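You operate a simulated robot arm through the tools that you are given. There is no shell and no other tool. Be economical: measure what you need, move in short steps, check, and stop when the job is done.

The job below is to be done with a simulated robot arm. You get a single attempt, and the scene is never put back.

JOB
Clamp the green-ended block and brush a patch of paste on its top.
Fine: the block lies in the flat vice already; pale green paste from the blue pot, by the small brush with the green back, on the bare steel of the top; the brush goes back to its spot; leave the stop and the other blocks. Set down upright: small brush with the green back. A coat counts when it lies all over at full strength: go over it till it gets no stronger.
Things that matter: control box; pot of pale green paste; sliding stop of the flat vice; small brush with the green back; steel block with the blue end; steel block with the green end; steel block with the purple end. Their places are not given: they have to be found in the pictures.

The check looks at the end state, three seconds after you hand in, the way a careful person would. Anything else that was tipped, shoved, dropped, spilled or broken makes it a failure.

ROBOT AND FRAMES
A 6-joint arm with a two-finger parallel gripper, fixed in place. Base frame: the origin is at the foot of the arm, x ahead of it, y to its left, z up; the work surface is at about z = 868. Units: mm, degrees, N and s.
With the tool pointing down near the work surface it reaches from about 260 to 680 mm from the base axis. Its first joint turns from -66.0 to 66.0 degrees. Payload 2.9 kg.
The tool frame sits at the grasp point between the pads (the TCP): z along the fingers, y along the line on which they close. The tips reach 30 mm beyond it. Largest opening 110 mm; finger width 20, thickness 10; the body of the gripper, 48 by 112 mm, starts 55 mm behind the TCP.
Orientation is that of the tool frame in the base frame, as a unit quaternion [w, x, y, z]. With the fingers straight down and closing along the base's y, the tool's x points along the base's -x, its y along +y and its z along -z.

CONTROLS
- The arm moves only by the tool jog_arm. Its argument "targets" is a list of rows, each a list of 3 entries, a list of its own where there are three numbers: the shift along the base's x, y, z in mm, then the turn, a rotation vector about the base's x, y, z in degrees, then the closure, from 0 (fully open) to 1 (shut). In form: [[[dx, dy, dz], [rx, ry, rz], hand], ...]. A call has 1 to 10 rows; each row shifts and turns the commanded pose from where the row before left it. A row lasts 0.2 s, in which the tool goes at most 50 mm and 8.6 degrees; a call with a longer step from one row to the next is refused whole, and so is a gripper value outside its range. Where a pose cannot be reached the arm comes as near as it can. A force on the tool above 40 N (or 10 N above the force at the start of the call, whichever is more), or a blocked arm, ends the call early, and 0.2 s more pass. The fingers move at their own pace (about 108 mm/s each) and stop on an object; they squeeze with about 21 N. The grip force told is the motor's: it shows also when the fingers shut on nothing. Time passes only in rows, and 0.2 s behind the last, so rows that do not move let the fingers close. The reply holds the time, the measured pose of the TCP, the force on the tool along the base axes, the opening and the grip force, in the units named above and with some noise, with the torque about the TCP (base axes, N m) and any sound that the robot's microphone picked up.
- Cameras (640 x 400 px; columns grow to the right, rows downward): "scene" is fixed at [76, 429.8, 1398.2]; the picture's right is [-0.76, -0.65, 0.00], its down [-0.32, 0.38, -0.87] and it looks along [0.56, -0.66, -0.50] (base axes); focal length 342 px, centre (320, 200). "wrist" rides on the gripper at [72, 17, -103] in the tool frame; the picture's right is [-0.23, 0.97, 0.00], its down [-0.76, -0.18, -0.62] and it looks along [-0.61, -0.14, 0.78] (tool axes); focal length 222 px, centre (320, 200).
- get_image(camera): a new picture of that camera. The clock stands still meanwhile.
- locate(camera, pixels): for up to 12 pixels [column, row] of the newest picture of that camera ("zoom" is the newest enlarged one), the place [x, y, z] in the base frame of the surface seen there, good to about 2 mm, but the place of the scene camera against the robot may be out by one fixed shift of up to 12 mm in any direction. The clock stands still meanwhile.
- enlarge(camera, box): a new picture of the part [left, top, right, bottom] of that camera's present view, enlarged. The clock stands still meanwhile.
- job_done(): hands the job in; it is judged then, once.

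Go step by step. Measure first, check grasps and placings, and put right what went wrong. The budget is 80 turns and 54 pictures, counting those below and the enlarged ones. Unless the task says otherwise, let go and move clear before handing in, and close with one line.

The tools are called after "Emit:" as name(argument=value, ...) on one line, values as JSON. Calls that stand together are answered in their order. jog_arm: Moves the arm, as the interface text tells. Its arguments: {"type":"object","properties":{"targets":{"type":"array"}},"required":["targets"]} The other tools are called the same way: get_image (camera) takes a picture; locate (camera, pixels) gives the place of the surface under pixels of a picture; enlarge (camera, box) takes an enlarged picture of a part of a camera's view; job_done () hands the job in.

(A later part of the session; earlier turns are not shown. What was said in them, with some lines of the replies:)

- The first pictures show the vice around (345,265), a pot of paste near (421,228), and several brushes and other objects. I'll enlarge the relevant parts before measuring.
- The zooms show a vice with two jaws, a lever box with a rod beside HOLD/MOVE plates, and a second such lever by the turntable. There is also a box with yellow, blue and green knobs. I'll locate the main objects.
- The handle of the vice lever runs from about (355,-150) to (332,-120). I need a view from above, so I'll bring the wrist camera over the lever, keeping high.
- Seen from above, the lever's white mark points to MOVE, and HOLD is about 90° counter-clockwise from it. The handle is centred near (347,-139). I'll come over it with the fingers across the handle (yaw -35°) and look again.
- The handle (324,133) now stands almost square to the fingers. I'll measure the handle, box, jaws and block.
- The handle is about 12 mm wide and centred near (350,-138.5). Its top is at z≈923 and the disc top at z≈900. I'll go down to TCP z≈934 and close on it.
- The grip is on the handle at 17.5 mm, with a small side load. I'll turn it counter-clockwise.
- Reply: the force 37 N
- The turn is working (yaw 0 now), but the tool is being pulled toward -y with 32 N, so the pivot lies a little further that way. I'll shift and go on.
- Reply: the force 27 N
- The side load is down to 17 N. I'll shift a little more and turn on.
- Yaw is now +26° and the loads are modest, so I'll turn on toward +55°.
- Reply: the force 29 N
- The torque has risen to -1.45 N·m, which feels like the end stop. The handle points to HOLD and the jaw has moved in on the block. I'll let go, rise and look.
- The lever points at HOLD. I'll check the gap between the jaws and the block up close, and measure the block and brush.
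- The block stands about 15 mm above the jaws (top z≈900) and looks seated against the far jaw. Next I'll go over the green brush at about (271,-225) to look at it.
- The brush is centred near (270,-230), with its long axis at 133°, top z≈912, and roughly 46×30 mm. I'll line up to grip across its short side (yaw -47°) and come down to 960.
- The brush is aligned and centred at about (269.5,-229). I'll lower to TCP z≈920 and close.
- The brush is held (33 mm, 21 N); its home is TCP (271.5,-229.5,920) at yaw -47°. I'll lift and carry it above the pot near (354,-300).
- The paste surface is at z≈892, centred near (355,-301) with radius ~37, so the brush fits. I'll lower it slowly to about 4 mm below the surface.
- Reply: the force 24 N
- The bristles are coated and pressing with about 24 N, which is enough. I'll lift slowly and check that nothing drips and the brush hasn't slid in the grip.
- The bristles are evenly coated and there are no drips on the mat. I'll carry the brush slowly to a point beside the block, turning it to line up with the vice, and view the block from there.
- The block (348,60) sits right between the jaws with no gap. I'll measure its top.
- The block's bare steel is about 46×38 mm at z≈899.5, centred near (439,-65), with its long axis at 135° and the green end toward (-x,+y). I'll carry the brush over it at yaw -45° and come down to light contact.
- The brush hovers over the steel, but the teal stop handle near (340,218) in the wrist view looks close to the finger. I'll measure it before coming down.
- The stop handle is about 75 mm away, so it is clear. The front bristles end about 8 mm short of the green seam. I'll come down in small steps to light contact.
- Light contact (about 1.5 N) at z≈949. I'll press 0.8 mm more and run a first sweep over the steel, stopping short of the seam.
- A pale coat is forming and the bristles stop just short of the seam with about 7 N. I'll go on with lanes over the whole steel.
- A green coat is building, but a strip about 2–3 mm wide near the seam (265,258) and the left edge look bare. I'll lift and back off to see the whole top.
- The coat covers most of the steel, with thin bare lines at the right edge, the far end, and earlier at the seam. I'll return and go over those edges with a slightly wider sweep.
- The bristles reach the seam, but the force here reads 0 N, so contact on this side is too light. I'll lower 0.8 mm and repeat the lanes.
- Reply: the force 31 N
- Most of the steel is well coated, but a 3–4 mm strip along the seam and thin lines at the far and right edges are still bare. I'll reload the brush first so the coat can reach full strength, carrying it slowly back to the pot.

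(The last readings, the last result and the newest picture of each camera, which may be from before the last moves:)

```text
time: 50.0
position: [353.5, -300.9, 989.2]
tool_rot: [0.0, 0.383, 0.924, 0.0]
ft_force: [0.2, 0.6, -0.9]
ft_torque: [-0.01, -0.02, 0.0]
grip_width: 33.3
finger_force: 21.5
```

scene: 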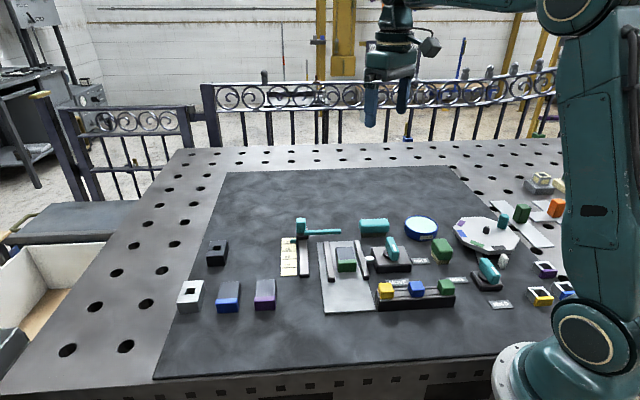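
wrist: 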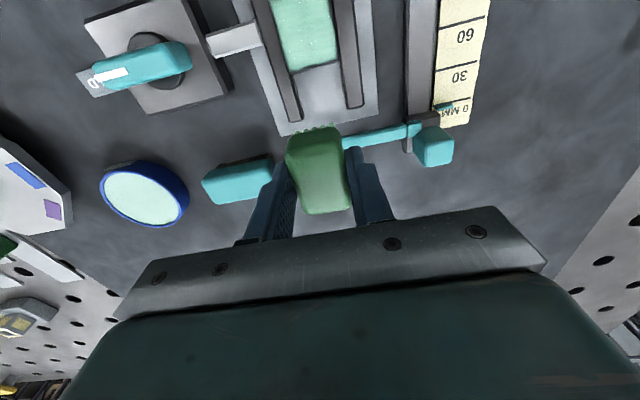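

Over the pot again at (353.5,-301). I'll dip slowly as before, slightly shallower, then lift.

Emit:
jog_arm(targets=[[[1, 0, -14], [0, 0, 0], 1], [[0, 0, -14], [0, 0, 0], 1], [[0, 0, -8], [0, 0, 0], 1], [[0, 0, -3], [0, 0, 0], 1], [[0, 0, -2.5], [0, 0, 0], 1], [[0, 0, -2], [0, 0, 0], 1], [[0, 0, -2], [0, 0, 0], 1], [[0, 0, -2], [0, 0, 0], 1], [[0, 0, 0], [0, 0, 0], 1]])

Emit:
jog_arm(targets=[[[0, 0, 1.5], [0, 0, 0], 1], [[0, 0, 2], [0, 0, 0], 1], [[0, 0, 3], [0, 0, 0], 1], [[0, 0, 5], [0, 0, 0], 1], [[0, 0, 7], [0, 0, 0], 1], [[0, 0, 8], [0, 0, 0], 1], [[0, 0, 8], [0, 0, 0], 1], [[0, 0, 8], [0, 0, 0], 1], [[0, 0, 5], [0, 0, 0], 1], [[0, 0, 0], [0, 0, 0], 1]])

Emit:
enlarge(camera="scene", box=[340, 190, 460, 270])

```text
time: 52.0
position: [353.6, -299.9, 940.7]
tool_rot: [0.0, 0.383, 0.924, 0.0]
ft_force: [-1.8, 1.4, 3.8]
ft_torque: [0.02, -0.01, 0.01]
grip_width: 33.0
finger_force: 21.0
```

```text
time: 54.2
position: [354.3, -302.3, 989.6]
tool_rot: [0.0, 0.383, 0.924, 0.0]
ft_force: [0.6, -0.1, -0.3]
ft_torque: [-0.03, 0.03, -0.01]
grip_width: 33.1
finger_force: 21.2
```

```text
5.00 times, centred on (400, 230) of scene
```

zoom: 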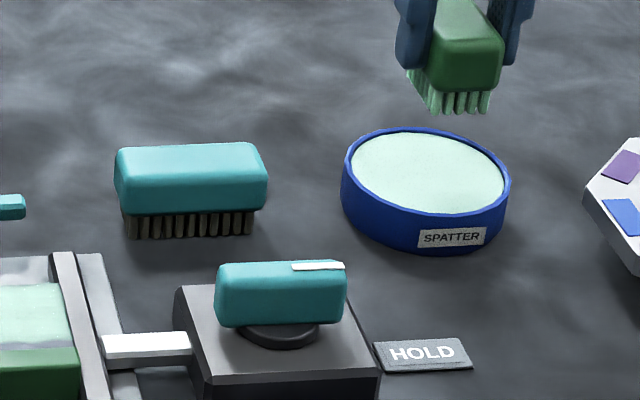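

The brush is loaded and clean of drips; it has slid up the grip by about 2 mm. I'll carry it back slowly over the steel.

Emit:
jog_arm(targets=[[[3, 8, 0], [0, 0, 0], 1], [[5.5, 15, 0], [0, 0, 0], 1], [[6, 16, 0], [0, 0, 0], 1], [[6, 16, 0], [0, 0, 0], 1], [[6, 16, 0], [0, 0, 0], 1], [[6, 16, 0], [0, 0, 0], 1], [[6, 16, 0], [0, 0, 0], 1], [[6, 16, 0], [0, 0, 0], 1], [[6, 16, 0], [0, 0, 0], 1], [[3, 8, 0], [0, 0, 0], 1]])

Emit:
jog_arm(targets=[[[3, 8, 0], [0, 0, 0], 1], [[6, 16, 0], [0, 0, 0], 1], [[6, 16, 0], [0, 0, 0], 1], [[6, 16, 0], [0, 0, 0], 1], [[6, 16, -5], [0, 0, 0], 1], [[6, 14, -8], [0, 0, 0], 1], [[0.5, 4, -10], [0, 0, 0], 1], [[0, 0, -8], [0, 0, 0], 1], [[0, 0, -5], [0, 0, 0], 1], [[0, 0, 0], [0, 0, 0], 1]])

```text
time: 56.4
position: [409.3, -156.1, 988.5]
tool_rot: [-0.001, 0.383, 0.924, 0.001]
ft_force: [-0.2, 0.1, 0.0]
ft_torque: [0.04, 0.0, -0.02]
grip_width: 32.9
finger_force: 21.1
```

```text
time: 58.6
position: [441.1, -67.8, 952.3]
tool_rot: [0.0, 0.383, 0.924, -0.001]
ft_force: [-0.2, 0.2, -0.5]
ft_torque: [-0.03, -0.02, -0.02]
grip_width: 33.2
finger_force: 20.6
```

Over the steel with no contact yet. I'll move toward the seam, press to contact, and sweep along the seam slowly.

Emit:
jog_arm(targets=[[[-3, 3, -2], [0, 0, 0], 1], [[-3.5, 3.5, -2], [0, 0, 0], 1], [[0, 0, -1.5], [0, 0, 0], 1], [[3, 3, 0], [0, 0, 0], 1], [[3, 3, 0], [0, 0, 0], 1], [[0, 0, 0], [0, 0, 0], 1]])

Emit:
enlarge(camera="scene", box=[310, 220, 390, 280])

```text
time: 60.0
position: [441.1, -57.8, 948.8]
tool_rot: [0.002, 0.383, 0.924, 0.0]
ft_force: [-8.2, -9.4, 38.4]
ft_torque: [-0.36, 0.39, 0.0]
grip_width: 33.2
finger_force: 21.3
```

```text
6.67 times, centred on (350, 250) of scene
```

zoom: 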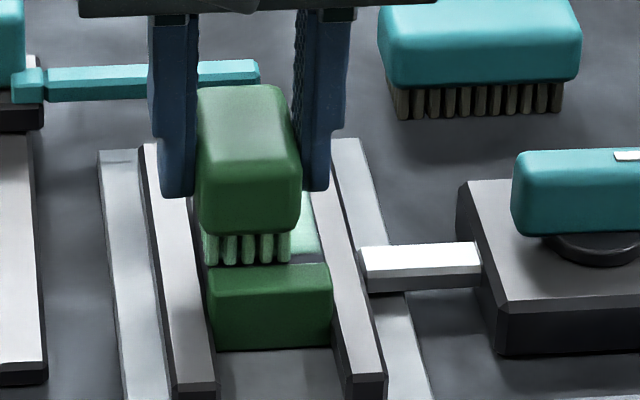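

38 N is heavier than needed, so I'll raise 1.6 mm and sweep along the seam, then the edges.

Emit:
jog_arm(targets=[[[0, 0, 1.6], [0, 0, 0], 1], [[-3.5, -3.5, 0], [0, 0, 0], 1], [[-3.5, -3.5, 0], [0, 0, 0], 1], [[-3.5, -3.5, 0], [0, 0, 0], 1], [[0, 0, 0], [0, 0, 0], 1], [[3.5, 3.5, 0], [0, 0, 0], 1], [[3.5, 3.5, 0], [0, 0, 0], 1], [[4, 4, 0], [0, 0, 0], 1], [[0, 0, 0], [0, 0, 0], 1]])

Emit:
jog_arm(targets=[[[0, 0, 6], [0, 0, 0], 1], [[0, 0, 10], [0, 0, 0], 1], [[8, -10, 10], [0, 0, 0], 1], [[10, -12, 8], [0, 0, 0], 1], [[9, -12, 5], [0, 0, 0], 1], [[8, -10, 0], [0, 0, 0], 1], [[5, -6, 0], [0, 0, 0], 1], [[0, 0, 0], [0, 0, 0], 1]])

Emit:
enlarge(camera="wrist", box=[250, 0, 410, 130])

```text
time: 62.0
position: [441.3, -53.5, 948.4]
tool_rot: [0.0, 0.383, 0.924, -0.001]
ft_force: [-3.8, -4.3, 15.7]
ft_torque: [-0.24, 0.11, -0.04]
grip_width: 33.1
finger_force: 20.6
```

```text
time: 63.8
position: [481.0, -105.0, 987.5]
tool_rot: [-0.001, 0.383, 0.924, 0.0]
ft_force: [0.0, 0.6, -0.5]
ft_torque: [0.0, -0.03, 0.0]
grip_width: 33.0
finger_force: 20.8
```

```text
3.08 times, centred on (330, 65) of wrist
```

zoom: 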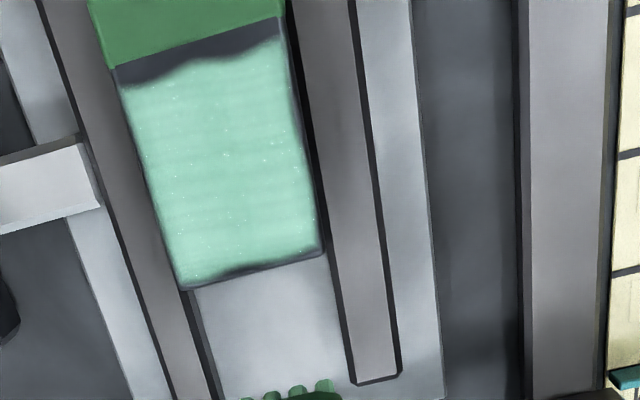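

The bare strip at the seam and the wavy far edge look the same as before, although the brush went 2–3 mm further out. That suggests they're the patch's fixed border, which I'll test. I'll do another full round with the fresh load and see if the coat still changes.

Emit:
jog_arm(targets=[[[-6, 5, 0], [0, 0, 0], 1], [[-10, 9, 0], [0, 0, 0], 1], [[-10, 9.5, 0], [0, 0, 0], 1], [[-10, 9.5, -8], [0, 0, 0], 1], [[-8.2, 8.2, -12], [0, 0, 0], 1], [[0, 0, -10], [0, 0, 0], 1], [[0, 0, -5], [0, 0, 0], 1], [[0, 0, -4], [0, 0, 0], 1], [[0, 0, 0], [0, 0, 0], 1]])

Emit:
jog_arm(targets=[[[-2, 2, 0], [0, 0, 0], 1], [[5.5, 5.5, 0], [0, 0, 0], 1], [[6, -6, 0], [0, 0, 0], 1], [[6, -6, 0], [0, 0, 0], 1], [[-3.6, -3.6, 0], [0, 0, 0], 1], [[-6, 6, 0], [0, 0, 0], 1], [[-6, 6, 0], [0, 0, 0], 1], [[-3.6, -3.6, 0], [0, 0, 0], 1], [[6, -6, 0], [0, 0, 0], 1], [[6, -6, 0], [0, 0, 0], 1]])

Emit:
jog_arm(targets=[[[-3.6, -3.6, 0], [0, 0, 0], 1], [[-6, 6, 0], [0, 0, 0], 1], [[-6, 6, 0], [0, 0, 0], 1], [[4, 4, 0], [0, 0, 0], 1], [[4, 4, 0], [0, 0, 0], 1], [[2.5, 2.5, 0], [0, 0, 0], 1], [[6, -6, 0], [0, 0, 0], 1], [[6, -6, 0], [0, 0, 0], 1], [[-5, -5, 0], [0, 0, 0], 1], [[-5, -5, 0], [0, 0, 0], 1]])

Emit:
enlarge(camera="scene", box=[310, 220, 390, 280])

```text
time: 65.8
position: [437.9, -64.0, 949.6]
tool_rot: [0.0, 0.382, 0.924, 0.0]
ft_force: [-1.2, 1.4, 6.3]
ft_torque: [0.02, 0.09, 0.0]
grip_width: 32.9
finger_force: 20.9
```

```text
time: 68.0
position: [445.1, -75.1, 949.4]
tool_rot: [0.0, 0.382, 0.924, 0.0]
ft_force: [-0.9, 0.6, 3.0]
ft_torque: [0.09, 0.03, 0.01]
grip_width: 33.1
finger_force: 20.9
```

```text
time: 70.2
position: [443.2, -78.6, 949.7]
tool_rot: [0.001, 0.383, 0.924, 0.001]
ft_force: [1.3, 1.2, 2.4]
ft_torque: [0.01, 0.01, 0.03]
grip_width: 32.9
finger_force: 20.7
```

```text
6.67 times, centred on (350, 250) of scene
```

zoom: 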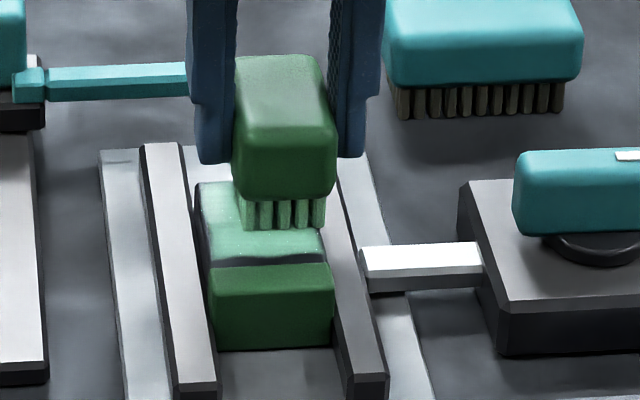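

The coat looks the same as before this round. I'll lift, back off and compare the whole top.

Emit:
jog_arm(targets=[[[0, 0, 6], [0, 0, 0], 1], [[0, 0, 10], [0, 0, 0], 1], [[8, -6, 10], [0, 0, 0], 1], [[10, -8, 8], [0, 0, 0], 1], [[10, -8, 5], [0, 0, 0], 1], [[8, -6, 0], [0, 0, 0], 1], [[3, -2, 0], [0, 0, 0], 1], [[0, 0, 0], [0, 0, 0], 1]])

Emit:
enlarge(camera="wrist", box=[250, 0, 410, 130])

Emit:
enlarge(camera="scene", box=[325, 235, 365, 265])

```text
time: 72.0
position: [481.5, -107.3, 987.8]
tool_rot: [-0.001, 0.382, 0.924, 0.0]
ft_force: [0.1, -0.4, -0.2]
ft_torque: [-0.02, 0.01, 0.0]
grip_width: 32.9
finger_force: 21.1
```

```text
3.08 times, centred on (330, 65) of wrist
```

zoom: 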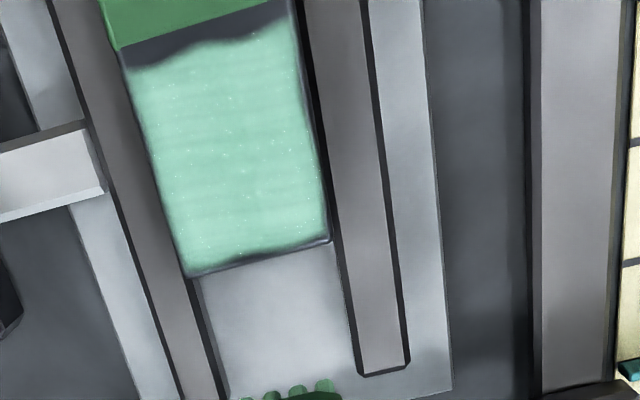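

```text
13.33 times, centred on (345, 250) of scene
```

zoom: 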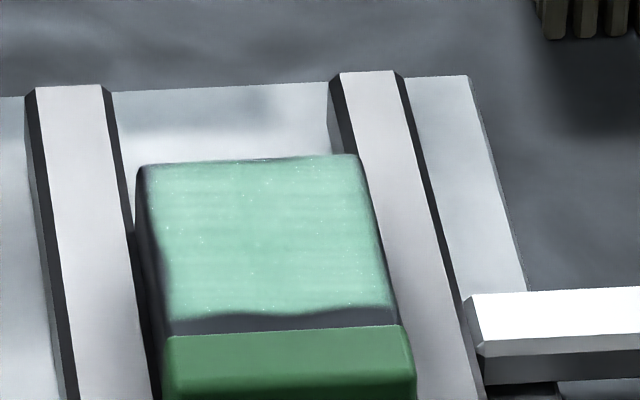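

The wavy border is identical after three rounds, and the colour no longer changes, so the coat is at full strength. The green end is clean. I'll take the brush back to its spot, passing above the lever.

Emit:
jog_arm(targets=[[[-8, -4, 6], [0, 0, 0], 1], [[-16, -9.3, 6], [0, 0, 0], 1], [[-16, -9.3, 3], [0, 0, 0], 1], [[-16, -9.3, 0], [0, 0, 0], 1], [[-16, -9.3, 0], [0, 0, 0], 1], [[-16, -9.3, 0], [0, 0, 0], 1], [[-16, -9.3, 0], [0, 0, 0], 1], [[-16, -9.3, 0], [0, 0, 0], 1], [[-16, -9.3, 0], [0, 0, -1], 1], [[-16, -9.3, 0], [0, 0, -1], 1]])

Emit:
jog_arm(targets=[[[-16, -9.3, 0], [0, 0, 0], 1], [[-16, -9.3, 0], [0, 0, 0], 1], [[-14, -8.5, 0], [0, 0, 0], 1], [[-8, -6, 0], [0, 0, 0], 1], [[-3, -1.5, 0], [0, 0, 0], 1], [[0, 0, 0], [0, 0, 0], 1], [[0, 0, 0], [0, 0, 0], 1]])

Emit:
get_image(camera="wrist")

```text
time: 74.2
position: [330.4, -195.0, 1003.4]
tool_rot: [0.0, 0.398, 0.917, 0.0]
ft_force: [-0.2, -0.3, -0.6]
ft_torque: [0.0, 0.01, -0.01]
grip_width: 33.2
finger_force: 21.1
```

```text
time: 75.8
position: [272.9, -230.5, 1001.3]
tool_rot: [0.0, 0.399, 0.917, 0.0]
ft_force: [-0.5, 0.7, -0.2]
ft_torque: [-0.02, 0.02, 0.03]
grip_width: 33.3
finger_force: 21.1
```

```text
15 pictures are left
```

wrist: 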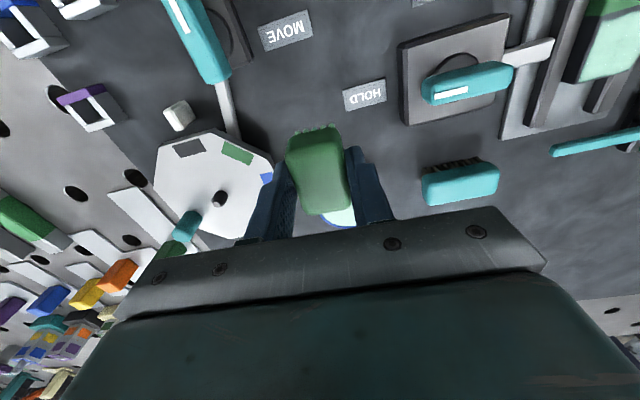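

The brush is over its home spot. I'll lower it, slowing near the mat to find contact.

Emit:
jog_arm(targets=[[[-1, 0.5, -20], [0, 0, 0], 1], [[0, 0, -25], [0, 0, 0], 1], [[0, 0, -20], [0, 0, 0], 1], [[0, 0, -10], [0, 0, 0], 1], [[0, 0, -4], [0, 0, 0], 1], [[0, 0, -2], [0, 0, 0], 1], [[0, 0, 0], [0, 0, 0], 1]])

```text
time: 77.4
position: [271.5, -229.3, 921.7]
tool_rot: [0.0, 0.399, 0.917, 0.001]
ft_force: [-0.4, -0.4, 0.4]
ft_torque: [0.01, 0.03, 0.0]
grip_width: 33.0
finger_force: 21.2
```

Emit:
jog_arm(targets=[[[0, 0, -1.5], [0, 0, 0], 1], [[0, 0, -1], [0, 0, 0], 1], [[0, 0, -0.7], [0, 0, 0], 1], [[0, 0, 0], [0, 0, 0], 1]])

```text
time: 78.4
position: [270.9, -230.3, 917.6]
tool_rot: [0.001, 0.399, 0.917, 0.0]
ft_force: [0.1, 0.5, -0.8]
ft_torque: [0.01, -0.04, 0.02]
grip_width: 33.1
finger_force: 21.5
```

There is still no contact at 917.6, so I'll go down a little further.

Emit:
jog_arm(targets=[[[0, 0, -0.7], [0, 0, 0], 1], [[0, 0, 0], [0, 0, 0], 1]])

Emit:
enlarge(camera="scene", box=[410, 215, 470, 260])

```text
time: 79.0
position: [271.3, -229.6, 917.7]
tool_rot: [0.001, 0.4, 0.917, 0.0]
ft_force: [-0.5, 0.2, -0.7]
ft_torque: [-0.01, 0.04, -0.03]
grip_width: 33.3
finger_force: 20.7
```

```text
8.89 times, centred on (440, 238) of scene
```

zoom: 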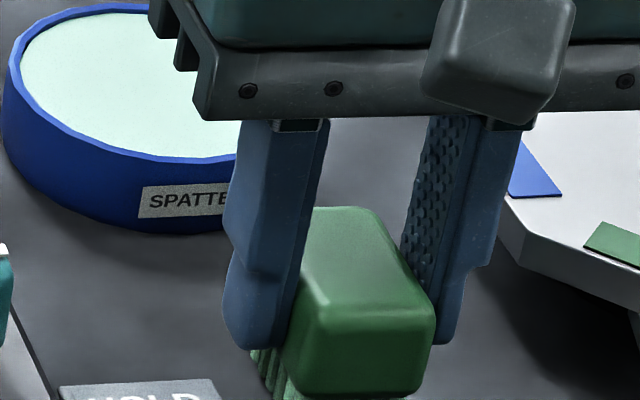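

Still no contact force, so I'll continue down in half-millimetre steps.

Emit:
jog_arm(targets=[[[0, 0, -0.6], [0, 0, 0], 1], [[0, 0, -0.6], [0, 0, 0], 1], [[0, 0, 0], [0, 0, 0], 1]])

Emit:
enlarge(camera="scene", box=[410, 230, 470, 275])

```text
time: 79.8
position: [271.9, -229.3, 916.0]
tool_rot: [0.0, 0.399, 0.917, 0.0]
ft_force: [-4.1, 1.7, 15.2]
ft_torque: [0.08, 0.21, 0.01]
grip_width: 33.1
finger_force: 20.7
```

```text
8.89 times, centred on (440, 252) of scene
```

zoom: 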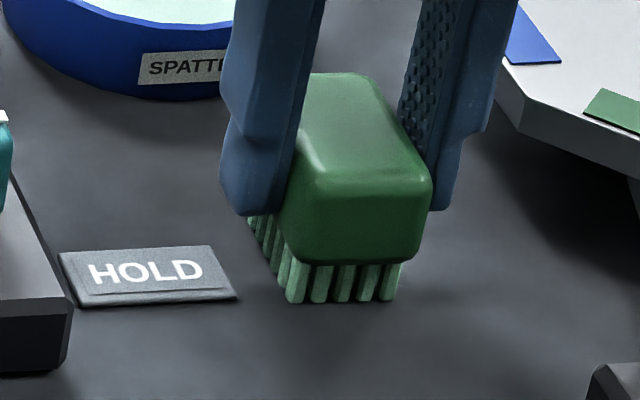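

The brush is standing on the mat, with 15 N of contact force. I'll ease up 0.7 mm, open the fingers and rise.

Emit:
jog_arm(targets=[[[0, 0, 0.7], [0, 0, 0], 1], [[0, 0, 0], [0, 0, 0], 0.66], [[0, 0, 0], [0, 0, 0], 0.55], [[0, 0, 0], [0, 0, 0], 0.45], [[0, 0, 10], [0, 0, 0], 0.45], [[0, 0, 30], [0, 0, 0], 0.45], [[0, 0, 40], [0, 0, 0], 0.45], [[0, 0, 40], [0, 0, 0], 0.45], [[0, 0, 30], [0, 0, 0], 0.3], [[0, 0, 0], [0, 0, 0], 0.3]])

Emit:
get_image(camera="scene")

Emit:
enlarge(camera="scene", box=[320, 195, 480, 300])

Emit:
get_image(camera="wrist")

```text
time: 82.0
position: [270.4, -231.1, 1067.5]
tool_rot: [0.001, 0.399, 0.917, 0.0]
ft_force: [-0.4, -0.1, 0.3]
ft_torque: [0.0, -0.03, -0.04]
grip_width: 76.8
finger_force: 0.1
```

```text
12 pictures are left
```

scene: 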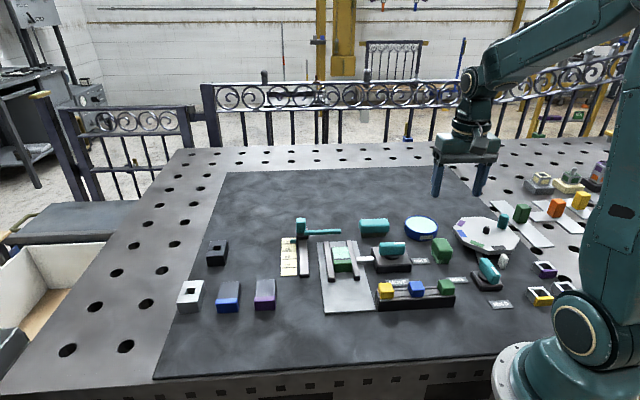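

```text
3.81 times, centred on (400, 248) of scene
```

zoom: 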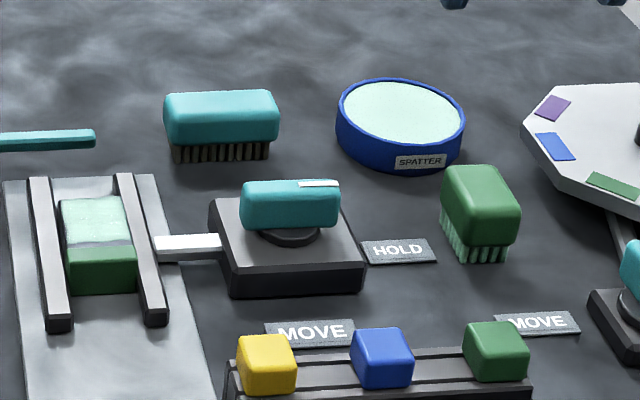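

```text
10 pictures are left
```

wrist: 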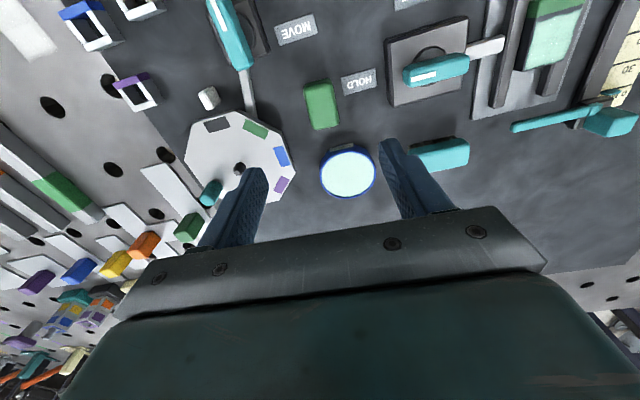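

The brush stands upright on its spot, the lever is at HOLD with the jaws tight, the top has its coat, and nothing else has moved. The arm is clear, so I'm handing in.

Emit:
job_done()

```text
The job is handed in.
```

I clamped the green-ended block with the lever at HOLD and brushed pale green paste on its bare steel top until the coat stopped changing. A narrow uncoated strip remains beside the green end, with thin bare lines at the other edges. The brush stands upright back on its spot, and I left the stop and the other blocks alone.
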